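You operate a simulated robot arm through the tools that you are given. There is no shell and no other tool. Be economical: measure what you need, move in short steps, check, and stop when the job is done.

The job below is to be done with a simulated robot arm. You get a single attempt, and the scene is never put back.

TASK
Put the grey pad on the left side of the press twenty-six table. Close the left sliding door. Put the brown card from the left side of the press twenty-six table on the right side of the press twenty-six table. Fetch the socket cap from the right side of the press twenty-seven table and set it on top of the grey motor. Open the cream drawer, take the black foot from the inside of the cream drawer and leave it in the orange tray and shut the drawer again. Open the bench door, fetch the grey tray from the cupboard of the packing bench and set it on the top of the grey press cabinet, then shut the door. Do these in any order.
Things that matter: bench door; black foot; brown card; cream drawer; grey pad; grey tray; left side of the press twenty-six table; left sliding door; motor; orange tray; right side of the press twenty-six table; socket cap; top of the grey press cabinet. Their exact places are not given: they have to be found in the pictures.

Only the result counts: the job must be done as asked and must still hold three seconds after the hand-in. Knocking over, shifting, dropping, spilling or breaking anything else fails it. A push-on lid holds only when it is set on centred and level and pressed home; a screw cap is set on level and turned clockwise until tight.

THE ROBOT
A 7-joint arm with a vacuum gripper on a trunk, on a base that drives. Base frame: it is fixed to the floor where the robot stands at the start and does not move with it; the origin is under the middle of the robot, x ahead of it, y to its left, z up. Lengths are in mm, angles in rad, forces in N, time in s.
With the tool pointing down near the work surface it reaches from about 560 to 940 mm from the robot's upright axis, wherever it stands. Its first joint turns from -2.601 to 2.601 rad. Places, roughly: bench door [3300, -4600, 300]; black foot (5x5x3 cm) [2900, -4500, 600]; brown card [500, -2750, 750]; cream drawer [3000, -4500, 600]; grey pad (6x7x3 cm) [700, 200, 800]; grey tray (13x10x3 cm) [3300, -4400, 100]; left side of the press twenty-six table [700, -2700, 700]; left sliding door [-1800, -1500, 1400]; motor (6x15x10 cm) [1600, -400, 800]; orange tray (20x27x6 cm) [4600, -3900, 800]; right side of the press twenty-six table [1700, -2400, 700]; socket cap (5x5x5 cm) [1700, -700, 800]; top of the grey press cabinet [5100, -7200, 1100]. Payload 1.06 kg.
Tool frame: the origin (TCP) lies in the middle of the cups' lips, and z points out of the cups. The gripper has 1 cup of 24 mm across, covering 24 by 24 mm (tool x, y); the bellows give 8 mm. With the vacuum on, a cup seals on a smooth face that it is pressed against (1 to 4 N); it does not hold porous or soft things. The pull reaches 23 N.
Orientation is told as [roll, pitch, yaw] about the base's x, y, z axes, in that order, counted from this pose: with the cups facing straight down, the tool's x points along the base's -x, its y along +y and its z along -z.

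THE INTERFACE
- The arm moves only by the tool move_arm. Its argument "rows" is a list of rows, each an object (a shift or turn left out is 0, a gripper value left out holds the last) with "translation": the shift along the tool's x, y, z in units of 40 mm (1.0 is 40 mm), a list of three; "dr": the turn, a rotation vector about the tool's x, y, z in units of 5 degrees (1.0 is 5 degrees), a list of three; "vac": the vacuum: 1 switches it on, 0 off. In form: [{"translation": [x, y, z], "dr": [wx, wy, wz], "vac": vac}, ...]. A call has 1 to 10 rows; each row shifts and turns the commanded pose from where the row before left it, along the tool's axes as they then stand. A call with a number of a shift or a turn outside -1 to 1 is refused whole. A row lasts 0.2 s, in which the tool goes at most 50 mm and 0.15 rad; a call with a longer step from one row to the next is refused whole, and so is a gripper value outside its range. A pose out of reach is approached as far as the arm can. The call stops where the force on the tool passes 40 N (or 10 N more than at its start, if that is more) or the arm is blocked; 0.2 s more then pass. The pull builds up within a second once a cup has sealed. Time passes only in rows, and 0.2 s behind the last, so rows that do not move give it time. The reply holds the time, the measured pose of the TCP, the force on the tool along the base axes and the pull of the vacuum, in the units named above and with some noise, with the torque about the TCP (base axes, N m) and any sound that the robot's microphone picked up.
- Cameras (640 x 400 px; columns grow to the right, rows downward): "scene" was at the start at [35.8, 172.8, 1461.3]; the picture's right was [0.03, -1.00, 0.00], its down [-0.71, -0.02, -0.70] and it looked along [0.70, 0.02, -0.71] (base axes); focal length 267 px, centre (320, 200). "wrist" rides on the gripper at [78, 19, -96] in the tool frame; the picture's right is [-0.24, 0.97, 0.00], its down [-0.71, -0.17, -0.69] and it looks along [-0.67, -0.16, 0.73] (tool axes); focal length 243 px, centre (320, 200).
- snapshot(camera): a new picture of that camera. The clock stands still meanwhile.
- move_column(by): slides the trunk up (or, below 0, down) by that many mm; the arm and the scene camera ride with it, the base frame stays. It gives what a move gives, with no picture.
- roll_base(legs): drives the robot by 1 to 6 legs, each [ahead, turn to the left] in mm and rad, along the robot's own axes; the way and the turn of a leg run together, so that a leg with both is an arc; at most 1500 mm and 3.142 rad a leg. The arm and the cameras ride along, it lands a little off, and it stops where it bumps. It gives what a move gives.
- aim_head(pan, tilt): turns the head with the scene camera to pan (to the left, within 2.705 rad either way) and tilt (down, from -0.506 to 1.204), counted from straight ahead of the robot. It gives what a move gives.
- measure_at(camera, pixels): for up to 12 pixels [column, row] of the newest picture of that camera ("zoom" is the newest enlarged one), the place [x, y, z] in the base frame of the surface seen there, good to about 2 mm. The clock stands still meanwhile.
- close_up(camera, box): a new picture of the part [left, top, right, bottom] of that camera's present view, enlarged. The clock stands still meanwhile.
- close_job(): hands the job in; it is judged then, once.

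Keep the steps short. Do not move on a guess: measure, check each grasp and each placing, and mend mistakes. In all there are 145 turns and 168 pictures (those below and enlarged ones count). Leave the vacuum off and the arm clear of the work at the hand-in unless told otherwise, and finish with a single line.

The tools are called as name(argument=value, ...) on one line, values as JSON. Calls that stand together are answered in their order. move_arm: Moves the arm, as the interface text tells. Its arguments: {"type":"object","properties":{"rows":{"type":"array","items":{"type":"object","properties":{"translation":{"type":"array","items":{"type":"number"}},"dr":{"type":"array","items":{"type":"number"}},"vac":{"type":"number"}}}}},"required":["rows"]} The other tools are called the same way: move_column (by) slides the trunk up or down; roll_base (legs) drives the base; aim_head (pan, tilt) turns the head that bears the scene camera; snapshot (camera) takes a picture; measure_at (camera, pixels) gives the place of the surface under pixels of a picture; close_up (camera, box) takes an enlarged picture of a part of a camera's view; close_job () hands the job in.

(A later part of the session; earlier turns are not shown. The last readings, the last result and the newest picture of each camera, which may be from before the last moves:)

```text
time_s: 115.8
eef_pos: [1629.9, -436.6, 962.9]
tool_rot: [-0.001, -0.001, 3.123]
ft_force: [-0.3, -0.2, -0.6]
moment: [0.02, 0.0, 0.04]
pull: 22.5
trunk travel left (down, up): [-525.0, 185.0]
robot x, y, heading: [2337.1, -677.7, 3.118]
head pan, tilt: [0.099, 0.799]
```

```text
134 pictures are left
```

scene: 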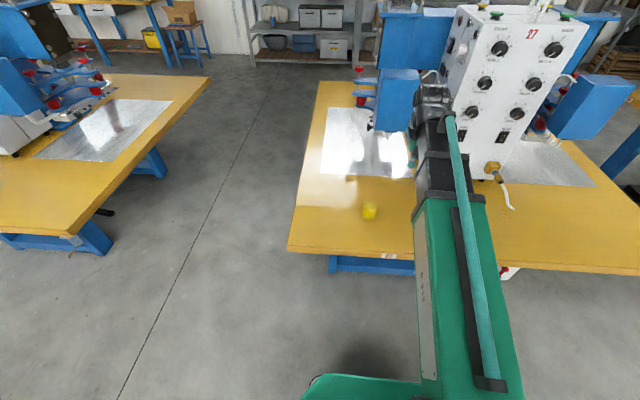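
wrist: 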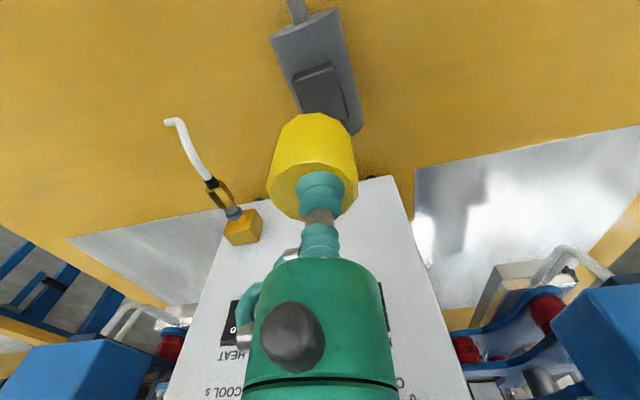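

measure_at(camera="wrist", pixels=[[293, 78], [331, 66], [318, 85], [300, 107], [343, 105], [345, 118]])

move_arm(rows=[{"translation": [0, 0, 0.8]}, {"translation": [0, 0, 0.6]}])

close_up(camera="wrist", box=[220, 20, 420, 230])

```text
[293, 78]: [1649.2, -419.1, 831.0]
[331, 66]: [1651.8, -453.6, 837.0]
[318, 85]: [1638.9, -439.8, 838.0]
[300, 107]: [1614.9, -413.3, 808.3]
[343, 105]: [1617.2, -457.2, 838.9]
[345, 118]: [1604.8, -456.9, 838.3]
```

```text
time_s: 116.4
eef_pos: [1628.8, -437.9, 904.1]
tool_rot: [-0.001, 0.0, 3.123]
ft_force: [0.6, -0.5, -0.8]
moment: [-0.02, 0.03, 0.0]
pull: 22.6
trunk travel left (down, up): [-525.0, 185.0]
robot x, y, heading: [2337.1, -683.7, 3.117]
head pan, tilt: [0.099, 0.799]
```

```text
1.90 times, centred on (320, 125) of wrist
```

zoom: 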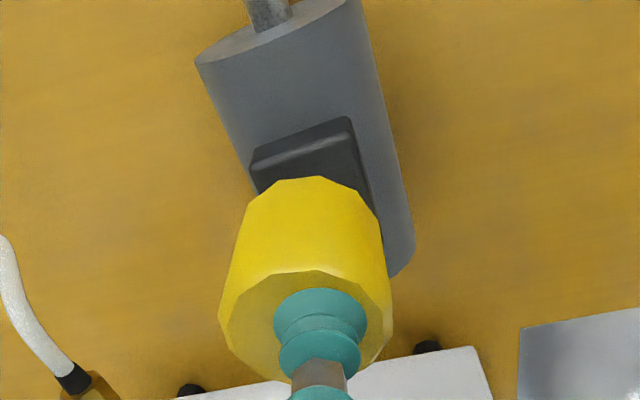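

move_arm(rows=[{"translation": [0.03, 0, 0.35]}, {"translation": [0, 0, 0.1]}, {"translation": [0, 0, 0.06]}, {}])

```text
time_s: 117.4
eef_pos: [1628.7, -436.7, 884.9]
tool_rot: [0.0, 0.0, 3.124]
ft_force: [-0.6, 0.2, 0.3]
moment: [0.01, 0.0, -0.01]
pull: 23.0
trunk travel left (down, up): [-525.0, 185.0]
robot x, y, heading: [2341.4, -681.5, 3.121]
head pan, tilt: [0.099, 0.799]
```

move_arm(rows=[{"translation": [0, 0, 0.06]}, {"translation": [0, 0, 0.04]}, {}])

```text
time_s: 118.2
eef_pos: [1628.0, -436.3, 880.6]
tool_rot: [0.001, 0.002, 3.123]
ft_force: [0.2, -0.1, 0.2]
moment: [-0.02, 0.01, 0.01]
pull: 22.7
trunk travel left (down, up): [-525.0, 185.0]
robot x, y, heading: [2336.6, -682.2, 3.118]
head pan, tilt: [0.099, 0.799]
```

move_arm(rows=[{"translation": [0, 0, 0.05]}, {"translation": [0, 0, 0.04]}, {}])

```text
time_s: 119.0
eef_pos: [1628.7, -436.6, 878.6]
tool_rot: [-0.004, -0.002, 3.122]
ft_force: [-6.5, 0.8, 18.0]
moment: [0.03, -0.05, 0.01]
pull: 23.3
trunk travel left (down, up): [-525.0, 185.0]
robot x, y, heading: [2335.6, -676.6, 3.119]
head pan, tilt: [0.099, 0.799]
```

Contact at about z 879. I ease off a bit, release and lift.

move_arm(rows=[{"translation": [0, 0, -0.04]}, {}, {"vac": 0}, {}, {}, {}, {"translation": [0, 0, -0.2]}, {"translation": [0, 0, -0.8]}, {"translation": [0, 0, -1]}])

move_arm(rows=[{"translation": [0, 0, -1]}, {"translation": [1, 0, 0]}, {"translation": [1, 0, 0]}])

snapshot(camera="wrist")

```text
time_s: 121.0
eef_pos: [1629.9, -436.5, 959.0]
tool_rot: [0.002, 0.001, 3.123]
ft_force: [-0.4, 0.5, -0.6]
moment: [0.0, -0.01, -0.01]
pull: 0.1
trunk travel left (down, up): [-525.0, 185.0]
robot x, y, heading: [2336.5, -679.7, 3.124]
head pan, tilt: [0.099, 0.799]
```

```text
time_s: 121.8
eef_pos: [1710.3, -437.7, 999.6]
tool_rot: [-0.001, 0.0, 3.123]
ft_force: [-0.3, 0.1, 0.1]
moment: [-0.01, -0.03, -0.02]
pull: 0.1
trunk travel left (down, up): [-525.0, 185.0]
robot x, y, heading: [2337.1, -680.2, 3.12]
head pan, tilt: [0.099, 0.799]
```

```text
132 pictures are left
```

wrist: 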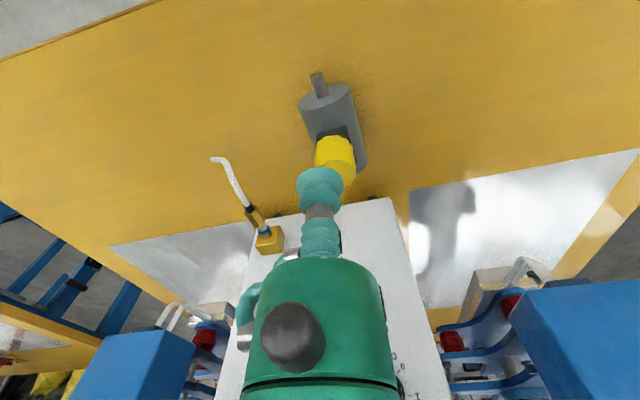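

The cap sits on the motor. Now drive to the −y side of the green packing bench.

roll_base(legs=[[0, 1.592], [1500, 0], [1500, 0], [1500, 0]])

aim_head(pan=1.3, tilt=0.5)

snapshot(camera="scene")

aim_head(pan=0.3, tilt=0.4)

snapshot(camera="scene")

```text
time_s: 146.9
eef_pos: [2332.1, -5761.8, 999.6]
tool_rot: [0.0, -0.001, -1.516]
ft_force: [0.2, -0.4, 0.3]
moment: [-0.02, -0.02, 0.01]
pull: 0.1
trunk travel left (down, up): [-525.0, 185.0]
robot x, y, heading: [2529.8, -5113.9, -1.516]
head pan, tilt: [0.099, 0.799]
```

```text
time_s: 148.3
eef_pos: [2331.4, -5761.6, 1000.1]
tool_rot: [0.0, 0.0, -1.514]
ft_force: [0.1, 0.5, 0.3]
moment: [-0.01, -0.02, 0.0]
pull: 0.0
trunk travel left (down, up): [-525.0, 185.0]
robot x, y, heading: [2525.8, -5114.8, -1.513]
head pan, tilt: [1.3, 0.499]
```

```text
131 pictures are left
```

scene: 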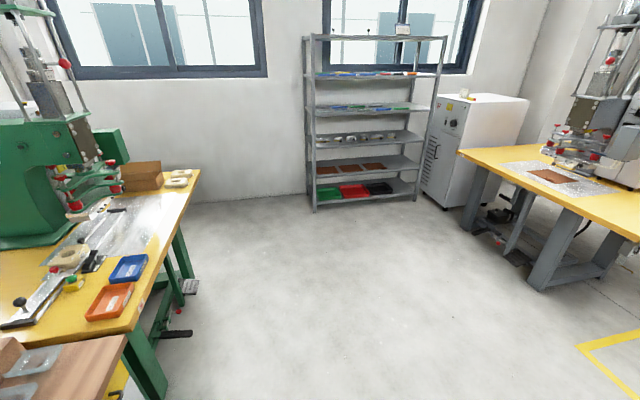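

```text
time_s: 149.6
eef_pos: [2331.2, -5760.8, 999.9]
tool_rot: [-0.001, 0.001, -1.516]
ft_force: [-0.6, 0.1, 0.2]
moment: [-0.01, -0.01, 0.01]
pull: 0.1
trunk travel left (down, up): [-525.0, 185.0]
robot x, y, heading: [2529.5, -5116.7, -1.517]
head pan, tilt: [0.3, 0.4]
```

```text
130 pictures are left
```

scene: 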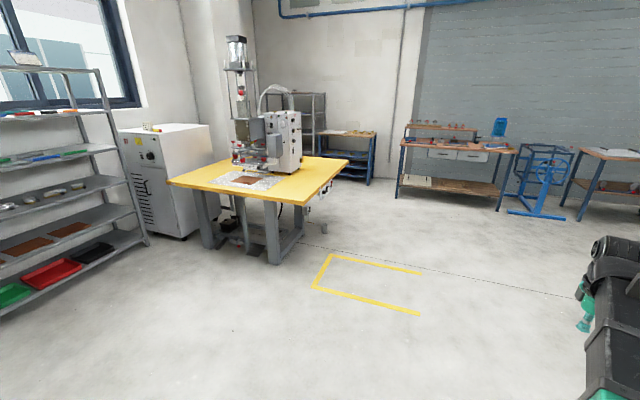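

measure_at(camera="scene", pixels=[[175, 130], [135, 133], [205, 125], [152, 128], [130, 160], [240, 180]])

aim_head(pan=2.1, tilt=0.8)

snapshot(camera="scene")

measure_at(camera="scene", pixels=[[320, 200], [250, 200], [400, 200], [320, 260], [320, 120], [200, 120], [450, 250]])

```text
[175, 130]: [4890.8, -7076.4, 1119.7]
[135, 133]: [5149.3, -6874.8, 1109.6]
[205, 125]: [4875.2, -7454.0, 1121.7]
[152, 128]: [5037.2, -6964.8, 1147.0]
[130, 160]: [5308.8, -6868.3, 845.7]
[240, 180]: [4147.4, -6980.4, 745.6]
```

```text
time_s: 151.4
eef_pos: [2331.8, -5762.1, 999.9]
tool_rot: [0.001, -0.001, -1.514]
ft_force: [-0.3, 0.2, -0.4]
moment: [0.02, 0.05, -0.01]
pull: 0.1
trunk travel left (down, up): [-525.0, 185.0]
robot x, y, heading: [2526.6, -5114.0, -1.514]
head pan, tilt: [2.1, 0.799]
```

```text
129 pictures are left
```

scene: 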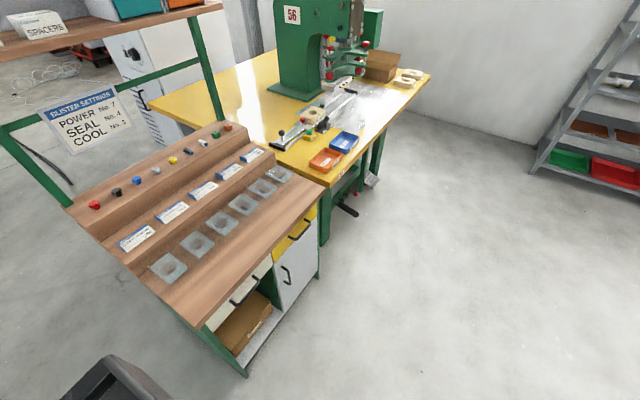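

```text
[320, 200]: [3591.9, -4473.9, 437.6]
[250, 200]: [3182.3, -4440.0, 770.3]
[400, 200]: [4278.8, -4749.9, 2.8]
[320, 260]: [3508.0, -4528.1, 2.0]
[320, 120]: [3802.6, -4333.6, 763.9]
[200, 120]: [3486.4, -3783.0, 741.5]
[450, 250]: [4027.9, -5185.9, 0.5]
```

The front of the bench faces −y. I measure the trays and drive in front of the bench.

measure_at(camera="scene", pixels=[[326, 160], [344, 142], [255, 285], [300, 235], [222, 318], [290, 275], [245, 330]])

roll_base(legs=[[0, 1.265], [640, 0], [0, 1.82]])

aim_head(pan=0.0, tilt=0.9)

snapshot(camera="scene")

snapshot(camera="wrist")

```text
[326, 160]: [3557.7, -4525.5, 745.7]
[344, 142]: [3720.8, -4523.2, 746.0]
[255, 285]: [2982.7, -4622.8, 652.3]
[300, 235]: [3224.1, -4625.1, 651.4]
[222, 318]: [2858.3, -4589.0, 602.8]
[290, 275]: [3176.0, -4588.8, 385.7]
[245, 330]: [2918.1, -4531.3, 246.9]
```

```text
time_s: 162.6
eef_pos: [3360.0, -4618.0, 999.7]
tool_rot: [-0.001, 0.001, 1.613]
ft_force: [0.9, -0.5, 1.0]
moment: [-0.03, 0.0, -0.04]
pull: 0.0
trunk travel left (down, up): [-525.0, 185.0]
robot x, y, heading: [3156.2, -5256.5, 1.606]
head pan, tilt: [2.1, 0.799]
```

```text
time_s: 164.6
eef_pos: [3360.4, -4618.8, 999.8]
tool_rot: [0.0, 0.001, 1.61]
ft_force: [0.3, -0.5, -1.6]
moment: [-0.01, 0.02, 0.0]
pull: 0.2
trunk travel left (down, up): [-525.0, 185.0]
robot x, y, heading: [3154.5, -5258.3, 1.609]
head pan, tilt: [0.0, 0.901]
```

```text
128 pictures are left
```

scene: 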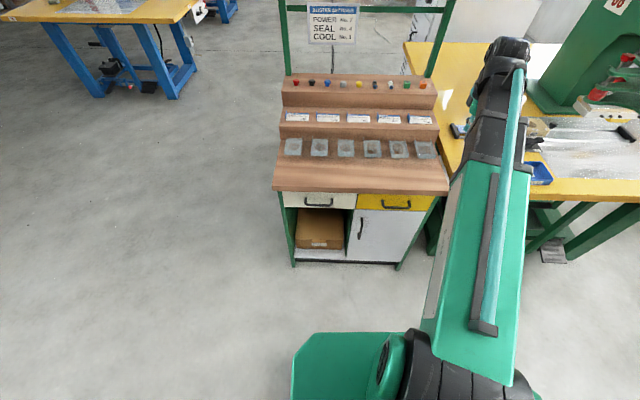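

```text
127 pictures are left
```

wrist: 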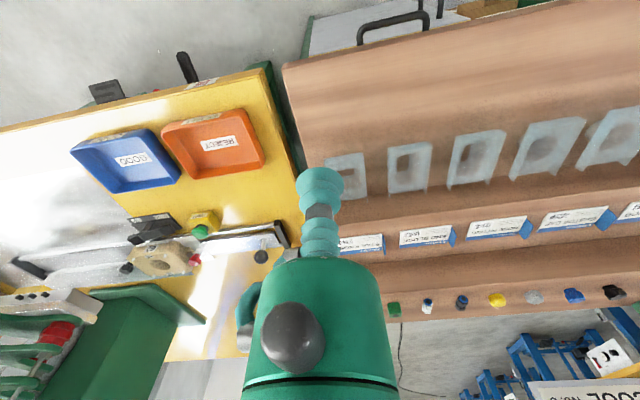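

measure_at(camera="wrist", pixels=[[163, 128], [250, 110], [264, 162], [184, 178], [212, 145], [108, 165], [285, 235]])

measure_at(camera="scene", pixels=[[302, 199], [345, 202], [320, 196], [325, 205], [395, 200], [382, 208], [362, 225], [355, 250], [410, 250], [425, 212], [285, 200], [360, 260]])

close_up(camera="scene", box=[270, 170, 450, 280])

aim_head(pan=-0.9, tilt=0.5)

snapshot(camera="scene")

```text
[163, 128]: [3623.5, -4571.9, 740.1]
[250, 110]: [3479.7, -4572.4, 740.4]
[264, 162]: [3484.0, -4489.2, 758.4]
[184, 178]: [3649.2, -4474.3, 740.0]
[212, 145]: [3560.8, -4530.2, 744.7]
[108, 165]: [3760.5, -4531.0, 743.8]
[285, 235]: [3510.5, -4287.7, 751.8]
```

```text
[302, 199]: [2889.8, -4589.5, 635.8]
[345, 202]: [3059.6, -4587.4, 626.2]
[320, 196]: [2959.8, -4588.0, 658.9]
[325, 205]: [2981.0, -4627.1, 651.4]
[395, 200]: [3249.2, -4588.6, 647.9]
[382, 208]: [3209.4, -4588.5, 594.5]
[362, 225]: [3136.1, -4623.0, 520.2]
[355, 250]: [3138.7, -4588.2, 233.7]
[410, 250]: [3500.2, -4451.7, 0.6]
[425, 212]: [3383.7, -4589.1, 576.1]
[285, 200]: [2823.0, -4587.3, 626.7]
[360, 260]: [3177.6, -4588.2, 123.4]
```

```text
3.56 times, centred on (360, 225) of scene
```

zoom: 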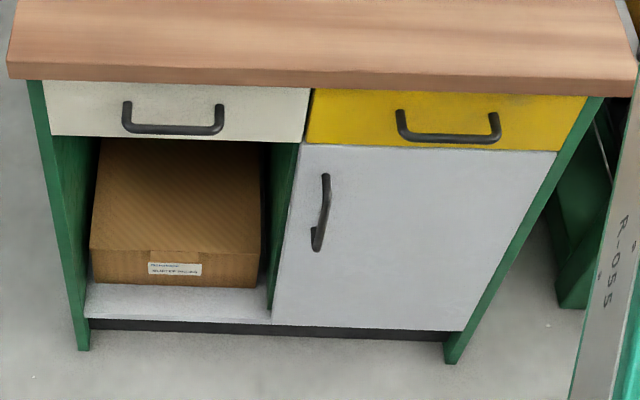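

```text
time_s: 165.8
eef_pos: [3363.0, -4617.8, 998.7]
tool_rot: [0.0, -0.001, 1.609]
ft_force: [-0.1, -0.1, 0.1]
moment: [0.01, -0.03, 0.0]
pull: 0.1
trunk travel left (down, up): [-525.0, 185.0]
robot x, y, heading: [3159.2, -5255.4, 1.607]
head pan, tilt: [-0.901, 0.499]
```

```text
125 pictures are left
```

scene: 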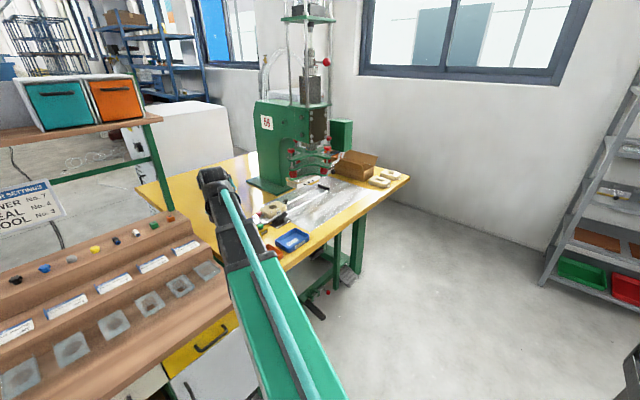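

The orange tray I want (20×27 cm) isn't the small REJECT tray; it's the one further back on table 56. First the drawer and door: cream front at y=−4588, handle at y≈−4627. I back up 100 mm, and measure the drawer's front edges from the zoom.

roll_base(legs=[[-110, 0]])

aim_head(pan=0.15, tilt=0.85)

close_up(camera="scene", box=[280, 170, 440, 270])

```text
time_s: 167.0
eef_pos: [3366.6, -4729.4, 999.9]
tool_rot: [-0.002, 0.001, 1.609]
ft_force: [-0.3, 0.4, 0.6]
moment: [-0.01, -0.03, -0.06]
pull: 0.0
trunk travel left (down, up): [-525.0, 185.0]
robot x, y, heading: [3159.9, -5370.1, 1.605]
head pan, tilt: [-0.901, 0.499]
```

```text
time_s: 168.3
eef_pos: [3366.4, -4729.4, 1000.6]
tool_rot: [0.001, -0.001, 1.608]
ft_force: [-0.2, -1.0, -0.2]
moment: [-0.02, 0.0, -0.01]
pull: 0.0
trunk travel left (down, up): [-525.0, 185.0]
robot x, y, heading: [3162.1, -5368.6, 1.603]
head pan, tilt: [0.15, 0.85]
```

```text
4.00 times, centred on (360, 220) of scene
```

zoom: 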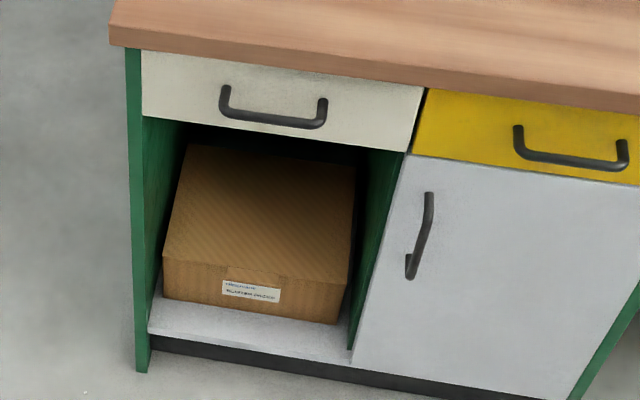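

measure_at(camera="zoom", pixels=[[145, 60], [415, 95], [146, 110], [404, 147], [270, 122], [225, 90], [321, 102], [365, 115], [430, 200], [408, 160], [355, 360], [610, 150]])

measure_at(camera="zoom", pixels=[[117, 40], [117, 22], [410, 82], [440, 270], [600, 340], [640, 190], [500, 300], [408, 275]])

```text
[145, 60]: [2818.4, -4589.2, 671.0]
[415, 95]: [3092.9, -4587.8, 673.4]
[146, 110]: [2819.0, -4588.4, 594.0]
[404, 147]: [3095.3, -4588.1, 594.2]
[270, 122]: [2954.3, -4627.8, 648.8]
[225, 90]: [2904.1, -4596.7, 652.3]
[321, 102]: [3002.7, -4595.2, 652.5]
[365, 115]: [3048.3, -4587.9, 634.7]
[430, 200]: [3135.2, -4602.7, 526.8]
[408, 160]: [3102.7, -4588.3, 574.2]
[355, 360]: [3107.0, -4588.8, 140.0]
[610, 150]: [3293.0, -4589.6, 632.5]
```

```text
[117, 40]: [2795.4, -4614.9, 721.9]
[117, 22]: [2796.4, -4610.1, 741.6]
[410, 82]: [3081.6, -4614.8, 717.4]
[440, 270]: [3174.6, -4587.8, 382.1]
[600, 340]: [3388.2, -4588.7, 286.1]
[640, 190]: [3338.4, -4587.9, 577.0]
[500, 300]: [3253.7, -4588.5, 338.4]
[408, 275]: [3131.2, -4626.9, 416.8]
```

Drawer front spans x 2818–3095, z 592–675; I'll use a free spot at (3050,−4588,632). Move sideways, then tilt the tool to face +y.

move_arm(rows=[{"translation": [0, 0.98, 0]}, {"translation": [0, 0.98, 0]}, {"translation": [0, 0.98, 0]}, {"translation": [0, 0.98, 0]}, {"translation": [0, 0.98, 0]}, {"translation": [0, 0.98, 0]}, {"translation": [0, 0.98, 0]}, {"translation": [0, 0.98, 0]}])

move_arm(rows=[{"dr": [0, -1, 0]}, {"dr": [0, -1, 0]}, {"dr": [0, -1, 0]}, {"dr": [0, -1, 0]}, {"dr": [0, -1, 0]}, {"dr": [0, -1, 0]}, {"dr": [0, -1, 0]}, {"dr": [0, -1, 0]}, {"dr": [0, -1, 0]}])

move_arm(rows=[{"dr": [0, -1, 0]}, {"dr": [0, -1, 0]}, {"dr": [0, -1, 0]}, {"dr": [0, -1, 0]}, {"dr": [0, -1, 0]}, {"dr": [0, -1, 0]}, {"dr": [0, -1, 0]}, {"dr": [0, -1, 0]}, {"dr": [0, -1, 0]}])

move_column(by=-365)

snapshot(camera="wrist")

snapshot(camera="scene")

```text
time_s: 170.1
eef_pos: [3052.6, -4743.1, 1000.3]
tool_rot: [-0.002, -0.001, 1.608]
ft_force: [-0.2, 0.4, -0.2]
moment: [-0.03, -0.02, -0.01]
pull: 0.0
trunk travel left (down, up): [-525.0, 185.0]
robot x, y, heading: [3155.5, -5366.5, 1.614]
head pan, tilt: [0.15, 0.85]
```

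```text
time_s: 172.1
eef_pos: [3049.3, -4720.0, 1005.5]
tool_rot: [-0.002, -0.786, 1.609]
ft_force: [0.0, 0.1, 0.6]
moment: [-0.01, -0.01, -0.01]
pull: 0.0
out of reach, approached as far as the arm can: row 8, 9
trunk travel left (down, up): [-525.0, 185.0]
robot x, y, heading: [3159.3, -5368.6, 1.604]
head pan, tilt: [0.15, 0.85]
```

```text
time_s: 174.1
eef_pos: [3032.1, -4654.6, 1014.6]
tool_rot: [0.117, -1.561, 1.491]
ft_force: [-0.4, 0.1, -0.7]
moment: [0.02, 0.01, 0.01]
pull: 0.0
out of reach, approached as far as the arm can: row 1, 2, 3, 4, 5, 6, 7, 9
trunk travel left (down, up): [-525.0, 185.0]
robot x, y, heading: [3160.6, -5367.4, 1.608]
head pan, tilt: [0.15, 0.85]
```

```text
time_s: 177.6
eef_pos: [3032.8, -4653.1, 650.3]
tool_rot: [-0.029, -1.561, 1.637]
ft_force: [0.7, -0.2, -0.4]
moment: [0.02, 0.02, -0.01]
pull: 0.1
trunk travel left (down, up): [-160.0, 550.0]
robot x, y, heading: [3159.6, -5368.2, 1.602]
head pan, tilt: [0.15, 0.85]
```

```text
123 pictures are left
```

wrist: 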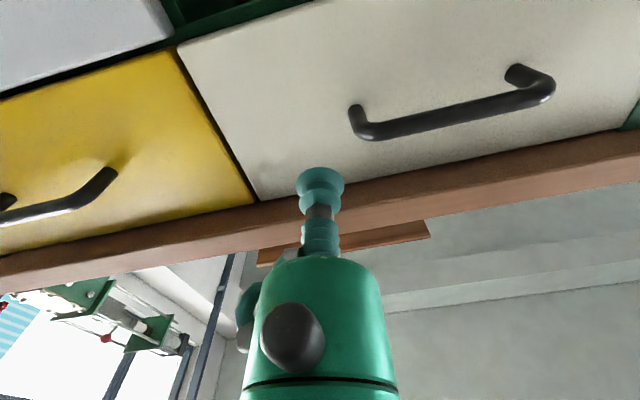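

```text
122 pictures are left
```

scene: 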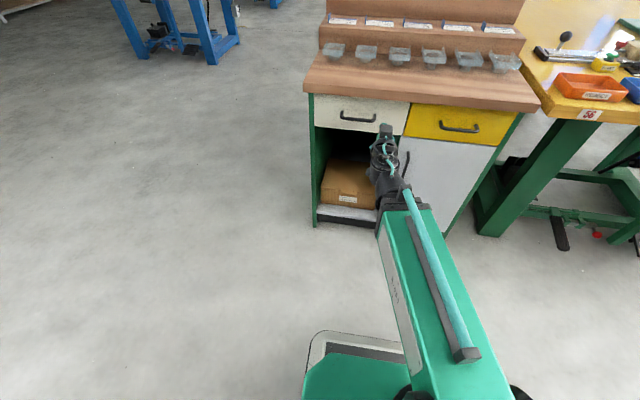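

The tool is horizontal at (3033,−4653,650). Approach the front spot stepwise; first a small step to see how the commanded pose follows.

move_arm(rows=[{"translation": [0.4, -0.4, 0.3]}])

```text
time_s: 178.0
eef_pos: [3049.6, -4640.2, 634.4]
tool_rot: [-0.021, -1.561, 1.629]
ft_force: [-0.9, -0.1, 0.0]
moment: [0.02, 0.0, 0.03]
pull: 0.1
trunk travel left (down, up): [-160.0, 550.0]
robot x, y, heading: [3163.2, -5367.7, 1.61]
head pan, tilt: [0.15, 0.85]
```

move_arm(rows=[{"translation": [0, 0, 0.8], "vac": 1}, {"translation": [0, 0, 0.3]}, {"translation": [0, 0, 0.15]}, {}, {}, {}])

```text
time_s: 179.4
eef_pos: [3046.3, -4593.2, 632.1]
tool_rot: [-0.032, -1.564, 1.641]
ft_force: [0.2, 0.7, -0.3]
moment: [0.04, 0.0, -0.01]
pull: 0.0
trunk travel left (down, up): [-160.0, 550.0]
robot x, y, heading: [3161.2, -5367.5, 1.608]
head pan, tilt: [0.15, 0.85]
```

move_arm(rows=[{"translation": [0, 0, 0.12]}, {"translation": [0, 0, 0.08]}, {}, {}, {}, {}])

```text
time_s: 180.8
eef_pos: [3046.3, -4584.1, 632.7]
tool_rot: [-0.053, -1.56, 1.66]
ft_force: [-2.8, -13.5, -12.1]
moment: [0.23, 0.08, -0.18]
pull: 23.0
trunk travel left (down, up): [-160.0, 550.0]
robot x, y, heading: [3159.5, -5372.1, 1.605]
head pan, tilt: [0.15, 0.85]
```

Sealed on the drawer front. Pull it by backing the base, a little first.

roll_base(legs=[[-60, 0]])

snapshot(camera="scene")

```text
time_s: 181.8
eef_pos: [3047.6, -4645.8, 634.6]
tool_rot: [-0.12, -1.561, 1.729]
ft_force: [-10.3, 1.6, 3.0]
moment: [0.06, -0.07, -0.18]
pull: 23.3
trunk travel left (down, up): [-160.0, 550.0]
robot x, y, heading: [3160.7, -5432.3, 1.61]
head pan, tilt: [0.15, 0.85]
```

```text
121 pictures are left
```

scene: 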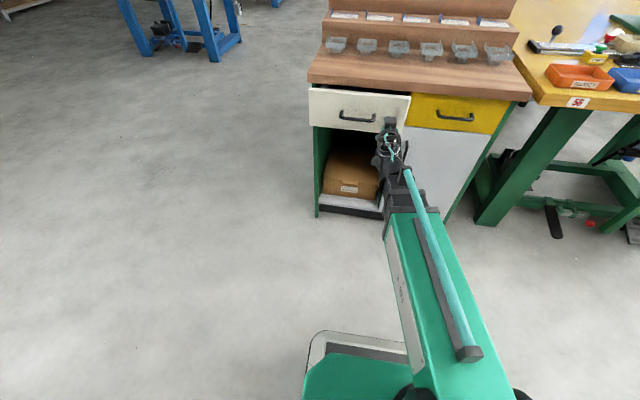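

It slides open. Relieve the sideways force and go on.

move_arm(rows=[{"translation": [0, 0.1, 0]}])

roll_base(legs=[[-70, 0]])

move_arm(rows=[{"translation": [0, 0.06, 0]}])

roll_base(legs=[[-70, 0]])

snapshot(camera="scene")

```text
time_s: 182.2
eef_pos: [3044.8, -4645.7, 633.5]
tool_rot: [0.047, -1.562, 1.557]
ft_force: [11.3, 1.4, 0.6]
moment: [0.17, 0.1, 0.26]
pull: 22.8
trunk travel left (down, up): [-160.0, 550.0]
robot x, y, heading: [3161.4, -5431.4, 1.609]
head pan, tilt: [0.15, 0.85]
```

```text
time_s: 183.2
eef_pos: [3045.5, -4714.9, 633.8]
tool_rot: [-0.176, -1.561, 1.789]
ft_force: [-10.6, -0.3, -1.9]
moment: [0.0, -0.03, -0.1]
pull: 23.0
trunk travel left (down, up): [-160.0, 550.0]
robot x, y, heading: [3166.3, -5498.5, 1.61]
head pan, tilt: [0.15, 0.85]
```

```text
time_s: 183.6
eef_pos: [3045.4, -4716.4, 634.0]
tool_rot: [-0.126, -1.563, 1.732]
ft_force: [6.7, -0.5, -1.4]
moment: [0.0, -0.2, 0.03]
pull: 23.2
trunk travel left (down, up): [-160.0, 550.0]
robot x, y, heading: [3165.9, -5500.9, 1.607]
head pan, tilt: [0.15, 0.85]
```

```text
time_s: 184.6
eef_pos: [3046.0, -4785.0, 634.5]
tool_rot: [-0.238, -1.561, 1.849]
ft_force: [-10.9, 1.2, -0.7]
moment: [0.17, -0.05, -0.15]
pull: 22.8
trunk travel left (down, up): [-160.0, 550.0]
robot x, y, heading: [3168.9, -5569.1, 1.613]
head pan, tilt: [0.15, 0.85]
```

```text
120 pictures are left
```

scene: 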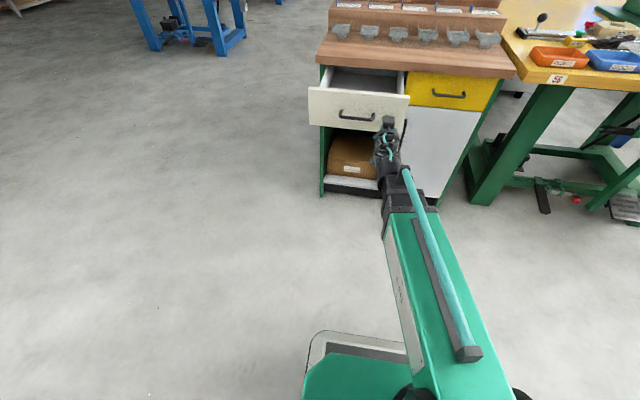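

close_up(camera="scene", box=[300, 55, 420, 130])

```text
5.33 times, centred on (360, 92) of scene
```

zoom: 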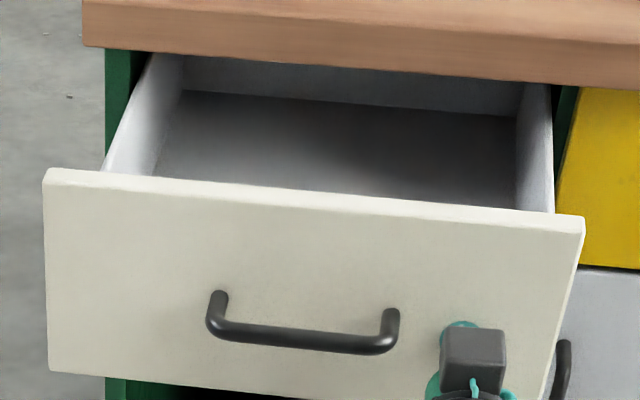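

measure_at(camera="zoom", pixels=[[340, 85], [340, 115], [340, 160], [300, 190], [150, 150], [540, 200]])

move_arm(rows=[{"translation": [0, 0.06, 0], "vac": 0}, {}, {}, {}, {"translation": [0, 0, -0.5]}, {"translation": [0, 0, -0.9]}])

move_column(by=400)

snapshot(camera="scene")

```text
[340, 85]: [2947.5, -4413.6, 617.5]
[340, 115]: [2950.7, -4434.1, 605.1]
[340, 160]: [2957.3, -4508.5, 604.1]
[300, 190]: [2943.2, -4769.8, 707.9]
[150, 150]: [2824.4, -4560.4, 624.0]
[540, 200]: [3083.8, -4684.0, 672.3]
```

```text
time_s: 186.0
eef_pos: [3047.4, -4842.9, 633.7]
tool_rot: [-0.168, -1.562, 1.78]
ft_force: [-0.1, 0.1, 0.7]
moment: [0.02, 0.01, -0.03]
pull: 0.1
trunk travel left (down, up): [-160.0, 550.0]
robot x, y, heading: [3167.3, -5572.1, 1.615]
head pan, tilt: [0.15, 0.85]
```

```text
time_s: 189.8
eef_pos: [3049.0, -4842.3, 1034.4]
tool_rot: [-0.184, -1.563, 1.794]
ft_force: [0.9, -0.4, -0.6]
moment: [-0.06, -0.02, 0.0]
pull: 0.0
trunk travel left (down, up): [-560.0, 150.0]
robot x, y, heading: [3166.4, -5573.6, 1.612]
head pan, tilt: [0.15, 0.85]
```

```text
118 pictures are left
```

scene: 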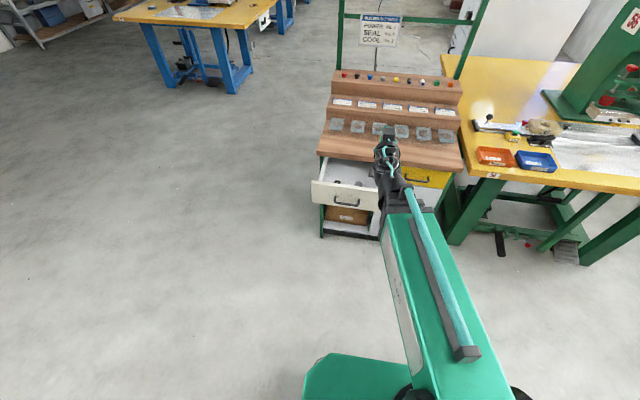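

close_up(camera="scene", box=[305, 140, 401, 200])

```text
6.67 times, centred on (353, 170) of scene
```

zoom: 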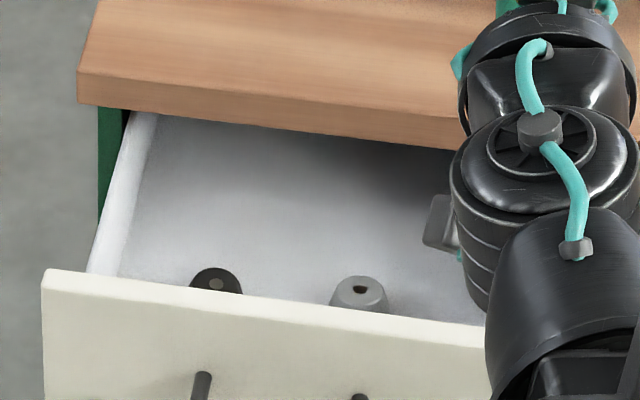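

measure_at(camera="zoom", pixels=[[215, 283], [205, 278], [238, 285], [360, 290], [340, 290], [250, 230]])

move_arm(rows=[{"dr": [0, 1, 0]}, {"dr": [0, 1, 0]}, {"dr": [0, 1, 0]}, {"dr": [0, 1, 0]}, {"dr": [0, 1, 0]}, {"dr": [0, 1, 0]}, {"dr": [0, 1, 0]}, {"dr": [0, 1, 0]}, {"dr": [0, 1, 0]}])

move_arm(rows=[{"dr": [0, 1, 0]}, {"dr": [0, 1, 0]}, {"dr": [0, 1, 0]}, {"dr": [0, 1, 0]}, {"dr": [0, 1, 0]}, {"dr": [0, 1, 0]}, {"dr": [0, 1, 0]}, {"dr": [0, 1, 0]}, {"dr": [0, 0.9, 0]}])

snapshot(camera="wrist")

```text
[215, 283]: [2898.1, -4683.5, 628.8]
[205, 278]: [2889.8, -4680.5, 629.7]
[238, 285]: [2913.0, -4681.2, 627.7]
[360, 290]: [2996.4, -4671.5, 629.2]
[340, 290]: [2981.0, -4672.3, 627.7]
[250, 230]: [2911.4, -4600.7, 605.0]
```

```text
time_s: 191.8
eef_pos: [3047.6, -4843.2, 1034.8]
tool_rot: [-0.002, -0.775, 1.612]
ft_force: [0.3, 0.1, 0.6]
moment: [0.0, -0.02, -0.01]
pull: 0.1
trunk travel left (down, up): [-560.0, 150.0]
robot x, y, heading: [3168.0, -5566.7, 1.613]
head pan, tilt: [0.15, 0.85]
```

```text
time_s: 193.8
eef_pos: [3048.1, -4841.9, 1033.5]
tool_rot: [-0.002, 0.003, 1.61]
ft_force: [0.9, 0.3, -0.6]
moment: [0.03, -0.01, 0.01]
pull: 0.1
trunk travel left (down, up): [-560.0, 150.0]
robot x, y, heading: [3167.9, -5570.6, 1.612]
head pan, tilt: [0.15, 0.85]
```

```text
116 pictures are left
```

wrist: 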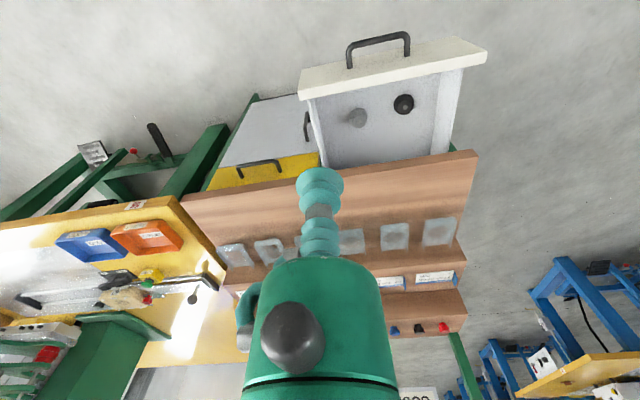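

close_up(camera="wrist", box=[330, 70, 450, 145])

measure_at(camera="zoom", pixels=[[392, 172], [392, 150], [365, 175], [415, 172], [390, 200], [140, 250], [400, 30], [400, 75]])

```text
5.33 times, centred on (390, 108) of wrist
```

zoom: 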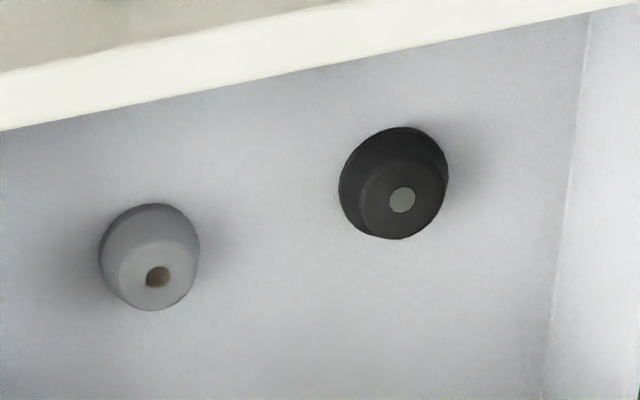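

```text
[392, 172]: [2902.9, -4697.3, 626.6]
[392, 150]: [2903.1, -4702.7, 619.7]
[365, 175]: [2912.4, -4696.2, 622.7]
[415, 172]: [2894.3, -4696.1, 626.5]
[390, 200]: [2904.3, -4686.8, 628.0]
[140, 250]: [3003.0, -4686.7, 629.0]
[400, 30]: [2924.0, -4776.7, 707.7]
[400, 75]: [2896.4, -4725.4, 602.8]
```

measure_at(camera="zoom", pixels=[[402, 200], [366, 203], [438, 196], [402, 168], [402, 230], [345, 190], [446, 175], [400, 130]])

```text
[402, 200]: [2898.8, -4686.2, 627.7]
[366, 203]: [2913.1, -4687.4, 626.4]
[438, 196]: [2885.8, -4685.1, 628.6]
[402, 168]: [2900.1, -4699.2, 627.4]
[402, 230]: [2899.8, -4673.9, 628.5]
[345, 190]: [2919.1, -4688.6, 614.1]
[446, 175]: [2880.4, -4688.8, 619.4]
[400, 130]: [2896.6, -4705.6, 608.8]
```

Top centre of black foot (2899.5,−4686.5,628). I drive 120 mm ahead for better reach, then check the pose.

roll_base(legs=[[120, 0]])

move_arm(rows=[{"translation": [0, 0.9, 0]}, {"translation": [0, 0.9, 0]}, {"translation": [0, 0.9, 0]}, {"translation": [0, 0.9, 0]}])

snapshot(camera="wrist")

```text
time_s: 195.1
eef_pos: [3042.4, -4720.2, 1034.1]
tool_rot: [0.0, 0.001, 1.61]
ft_force: [1.1, 0.0, -0.9]
moment: [-0.04, 0.01, 0.01]
pull: 0.0
trunk travel left (down, up): [-560.0, 150.0]
robot x, y, heading: [3161.9, -5446.9, 1.605]
head pan, tilt: [0.15, 0.85]
```

```text
time_s: 196.1
eef_pos: [2898.1, -4723.7, 1035.2]
tool_rot: [-0.001, -0.002, 1.609]
ft_force: [-0.3, 0.5, 0.1]
moment: [-0.01, -0.01, 0.0]
pull: 0.0
trunk travel left (down, up): [-560.0, 150.0]
robot x, y, heading: [3163.2, -5448.4, 1.609]
head pan, tilt: [0.15, 0.85]
```

```text
114 pictures are left
```

wrist: 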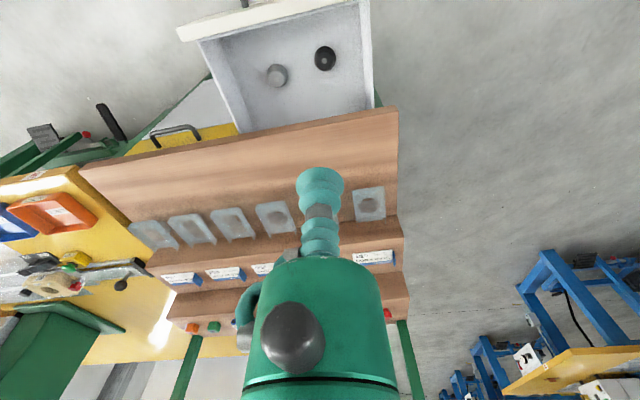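

move_arm(rows=[{"translation": [-0.92, -0.07, 0]}])

move_column(by=-260)

snapshot(camera="wrist")

snapshot(camera="scene")

```text
time_s: 196.5
eef_pos: [2900.5, -4686.5, 1035.8]
tool_rot: [-0.001, 0.0, 1.608]
ft_force: [0.6, -0.5, 0.4]
moment: [0.02, -0.01, -0.04]
pull: 0.1
trunk travel left (down, up): [-560.0, 150.0]
robot x, y, heading: [3161.7, -5449.3, 1.61]
head pan, tilt: [0.15, 0.85]
```

```text
time_s: 199.1
eef_pos: [2900.7, -4687.3, 775.7]
tool_rot: [-0.002, 0.001, 1.609]
ft_force: [0.0, -0.1, -0.5]
moment: [-0.02, 0.01, 0.0]
pull: 0.0
trunk travel left (down, up): [-300.0, 410.0]
robot x, y, heading: [3160.2, -5452.1, 1.613]
head pan, tilt: [0.15, 0.85]
```

```text
113 pictures are left
```

wrist: 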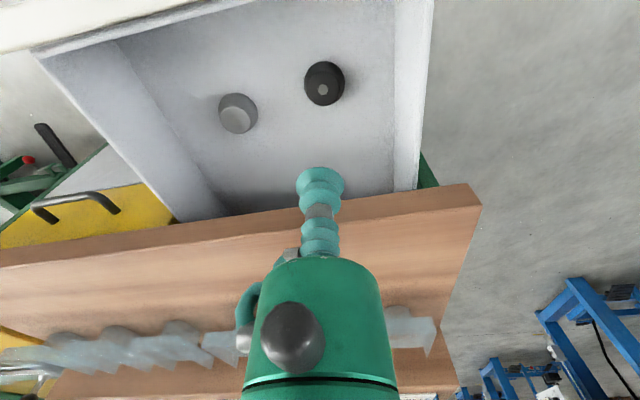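

```text
112 pictures are left
```

scene: 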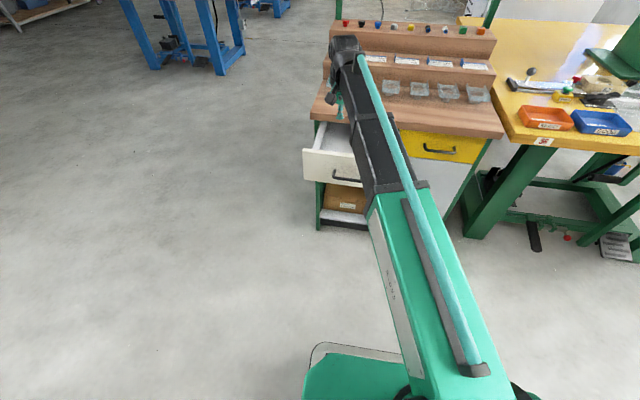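

close_up(camera="wrist", box=[284, 50, 364, 100])

measure_at(camera="wrist", pixels=[[323, 90], [323, 75], [311, 90], [335, 90], [323, 101]])

```text
8.00 times, centred on (324, 75) of wrist
```

zoom: 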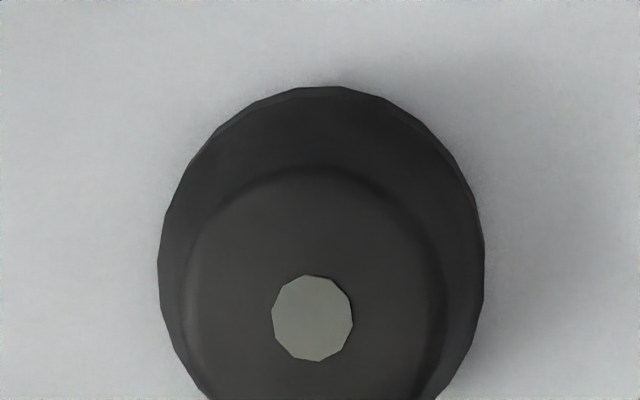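

```text
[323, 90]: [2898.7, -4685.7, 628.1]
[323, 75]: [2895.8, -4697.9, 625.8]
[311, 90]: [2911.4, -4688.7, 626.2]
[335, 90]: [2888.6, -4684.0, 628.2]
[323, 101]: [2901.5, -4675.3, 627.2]
```

move_arm(rows=[{"translation": [-0.02, 0.03, 0.7], "vac": 1}, {"translation": [0, 0, 0.7]}, {"translation": [0, 0, 0.7]}, {"translation": [0, 0, 0.7]}, {"translation": [0, 0, 0.4]}])

move_arm(rows=[{"translation": [0, 0, 0.3]}, {"translation": [0, 0, 0.15]}, {"translation": [0, 0, 0.08]}, {}, {}, {}])

```text
time_s: 200.3
eef_pos: [2898.8, -4687.3, 646.6]
tool_rot: [-0.001, 0.0, 1.608]
ft_force: [0.4, -0.1, -0.4]
moment: [0.01, -0.01, 0.0]
pull: 0.1
trunk travel left (down, up): [-300.0, 410.0]
robot x, y, heading: [3162.4, -5451.5, 1.61]
head pan, tilt: [0.15, 0.85]
```

```text
time_s: 201.7
eef_pos: [2900.4, -4686.0, 625.3]
tool_rot: [-0.001, 0.0, 1.61]
ft_force: [-0.3, 0.6, 3.0]
moment: [0.01, 0.01, 0.01]
pull: 22.7
trunk travel left (down, up): [-300.0, 410.0]
robot x, y, heading: [3162.7, -5451.1, 1.612]
head pan, tilt: [0.15, 0.85]
```

Foot sealed. Lifting out.

move_arm(rows=[{"translation": [0, 0, -0.4]}, {"translation": [0, 0, -0.8]}, {"translation": [0, 0, -0.9]}, {"translation": [0, 0, -0.9]}, {"translation": [0, 0, -0.9]}])

move_column(by=260)

aim_head(pan=-0.75, tilt=0.5)

snapshot(camera="scene")

snapshot(camera="wrist")

```text
time_s: 202.9
eef_pos: [2901.0, -4688.9, 781.4]
tool_rot: [-0.002, 0.001, 1.609]
ft_force: [-0.4, -0.1, -0.6]
moment: [0.0, -0.02, -0.02]
pull: 22.6
trunk travel left (down, up): [-300.0, 410.0]
robot x, y, heading: [3163.4, -5449.5, 1.612]
head pan, tilt: [0.15, 0.85]
```

```text
time_s: 205.6
eef_pos: [2900.4, -4689.0, 1040.3]
tool_rot: [-0.001, 0.0, 1.61]
ft_force: [-0.1, 0.6, -0.8]
moment: [-0.01, -0.02, -0.04]
pull: 22.4
trunk travel left (down, up): [-560.0, 150.0]
robot x, y, heading: [3163.4, -5448.5, 1.614]
head pan, tilt: [0.15, 0.85]
```

```text
time_s: 206.8
eef_pos: [2899.4, -4688.7, 1041.6]
tool_rot: [-0.001, 0.0, 1.606]
ft_force: [0.3, -0.9, -0.5]
moment: [0.01, 0.02, -0.03]
pull: 23.1
trunk travel left (down, up): [-560.0, 150.0]
robot x, y, heading: [3163.8, -5450.2, 1.607]
head pan, tilt: [-0.75, 0.499]
```

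```text
110 pictures are left
```

scene: 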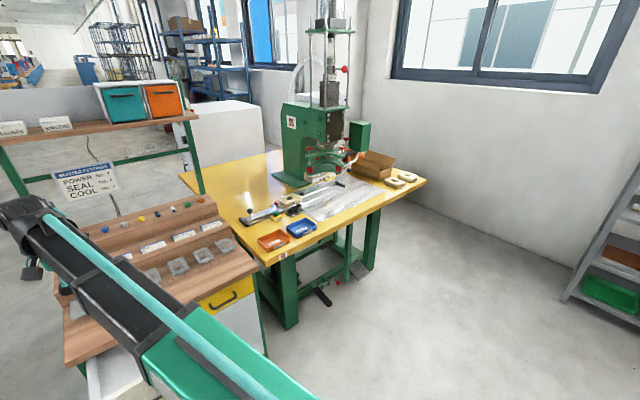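

```text
109 pictures are left
```

wrist: 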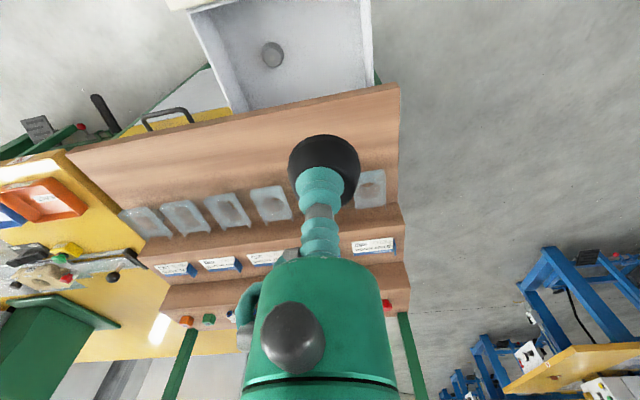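

measure_at(camera="scene", pixels=[[424, 181], [280, 258], [260, 155], [183, 180], [300, 150], [375, 165], [250, 190], [225, 130], [335, 280], [200, 110]])

```text
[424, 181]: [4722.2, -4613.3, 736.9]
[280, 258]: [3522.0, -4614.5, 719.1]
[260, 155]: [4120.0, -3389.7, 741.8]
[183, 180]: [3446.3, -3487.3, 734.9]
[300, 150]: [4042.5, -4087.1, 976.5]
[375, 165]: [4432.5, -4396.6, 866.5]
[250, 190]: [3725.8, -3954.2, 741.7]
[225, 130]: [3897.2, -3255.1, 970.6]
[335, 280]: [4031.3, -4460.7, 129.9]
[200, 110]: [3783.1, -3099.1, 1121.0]
```

measure_at(camera="scene", pixels=[[450, 180], [560, 150], [430, 130], [480, 240], [560, 260], [600, 290], [620, 250], [450, 195], [555, 235]])

aim_head(pan=-1.1, tilt=0.6)

snapshot(camera="scene")

measure_at(camera="scene", pixels=[[320, 150], [380, 200], [410, 235], [440, 200], [430, 255], [300, 170]])

```text
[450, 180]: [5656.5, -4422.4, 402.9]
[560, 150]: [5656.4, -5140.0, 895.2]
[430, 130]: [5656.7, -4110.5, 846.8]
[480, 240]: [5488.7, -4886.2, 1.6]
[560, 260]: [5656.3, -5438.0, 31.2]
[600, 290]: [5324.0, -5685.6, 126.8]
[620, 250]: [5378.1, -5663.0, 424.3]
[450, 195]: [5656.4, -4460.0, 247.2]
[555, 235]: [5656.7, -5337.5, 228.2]
```

```text
time_s: 207.6
eef_pos: [2900.5, -4688.6, 1040.3]
tool_rot: [-0.002, -0.001, 1.609]
ft_force: [0.4, -0.4, -0.5]
moment: [0.01, -0.03, 0.01]
pull: 22.9
trunk travel left (down, up): [-560.0, 150.0]
robot x, y, heading: [3163.7, -5449.1, 1.61]
head pan, tilt: [-1.1, 0.6]
```

```text
108 pictures are left
```

scene: 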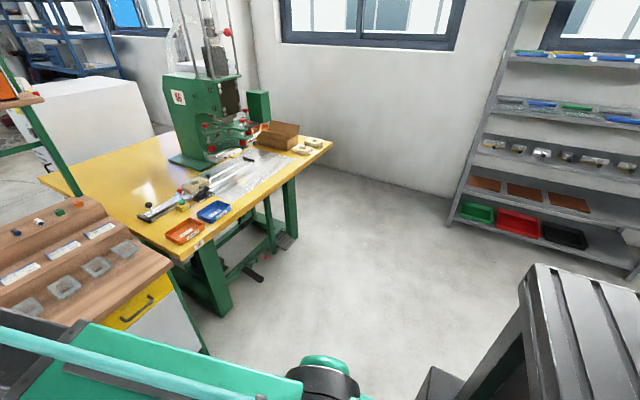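

```text
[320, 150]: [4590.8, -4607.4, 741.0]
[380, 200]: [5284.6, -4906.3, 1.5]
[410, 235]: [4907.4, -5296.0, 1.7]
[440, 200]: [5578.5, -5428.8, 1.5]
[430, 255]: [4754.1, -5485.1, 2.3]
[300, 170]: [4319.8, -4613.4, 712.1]
```

Foot held. The tray's side lies in the gap between table 56 (edge x 4722) and the wall (x 5656). I'll pull the arm in and swing it to the robot's left so it can enter that gap.

move_arm(rows=[{"translation": [0.92, -0.32, 0]}, {"translation": [0.92, -0.32, 0]}, {"translation": [0.92, -0.32, 0]}, {"translation": [0.92, -0.32, 0]}, {"translation": [0.92, -0.32, 0]}])

move_arm(rows=[{"translation": [0.334, 0.88, 0], "dr": [0, 0, -0.72]}, {"translation": [0.334, 0.88, 0], "dr": [0, 0, -0.72]}, {"translation": [0.334, 0.88, 0], "dr": [0, 0, -0.72]}, {"translation": [0.334, 0.88, 0], "dr": [0, 0, -0.72]}, {"translation": [0.334, 0.88, 0], "dr": [0, 0, -0.72]}, {"translation": [0.334, 0.88, 0], "dr": [0, 0, -0.72]}, {"translation": [0.334, 0.88, 0], "dr": [0, 0, -0.72]}, {"translation": [0.334, 0.88, 0], "dr": [0, 0, -0.72]}, {"translation": [0.334, 0.88, 0], "dr": [0, 0, -0.72]}, {"translation": [0.334, 0.88, 0], "dr": [0, 0, -0.72]}])

move_arm(rows=[{"translation": [0.334, 0.88, 0], "dr": [0, 0, -0.72]}, {"translation": [0.334, 0.88, 0], "dr": [0, 0, -0.72]}, {"translation": [0.334, 0.88, 0], "dr": [0, 0, -0.72]}, {"translation": [0.334, 0.88, 0], "dr": [0, 0, -0.72]}, {"translation": [0.334, 0.88, 0], "dr": [0, 0, -0.72]}, {"translation": [0.334, 0.88, 0], "dr": [0, 0, -0.72]}, {"translation": [0.334, 0.88, 0], "dr": [0, 0, -0.72]}, {"translation": [0.334, 0.88, 0], "dr": [0, 0, -0.72]}, {"translation": [0.334, 0.88, 0], "dr": [0, 0, -0.72]}, {"translation": [0.334, 0.88, 0], "dr": [0, 0, -0.72]}])

```text
time_s: 208.8
eef_pos: [2974.3, -4870.2, 1042.2]
tool_rot: [-0.002, 0.0, 1.608]
ft_force: [0.8, 0.4, -0.3]
moment: [0.0, 0.0, 0.01]
pull: 23.0
trunk travel left (down, up): [-560.0, 150.0]
robot x, y, heading: [3165.3, -5448.9, 1.612]
head pan, tilt: [-1.1, 0.6]
```

```text
time_s: 211.0
eef_pos: [2684.5, -5105.0, 1041.3]
tool_rot: [-0.002, 0.002, 2.239]
ft_force: [0.2, 0.3, -0.2]
moment: [-0.05, 0.0, -0.03]
pull: 22.7
trunk travel left (down, up): [-560.0, 150.0]
robot x, y, heading: [3159.4, -5450.1, 1.609]
head pan, tilt: [-1.1, 0.6]
```

```text
time_s: 213.2
eef_pos: [2589.9, -5461.5, 1042.3]
tool_rot: [0.0, 0.002, 2.867]
ft_force: [0.3, -0.2, -0.3]
moment: [-0.02, 0.0, 0.0]
pull: 23.2
trunk travel left (down, up): [-560.0, 150.0]
robot x, y, heading: [3160.7, -5450.1, 1.607]
head pan, tilt: [-1.1, 0.6]
```

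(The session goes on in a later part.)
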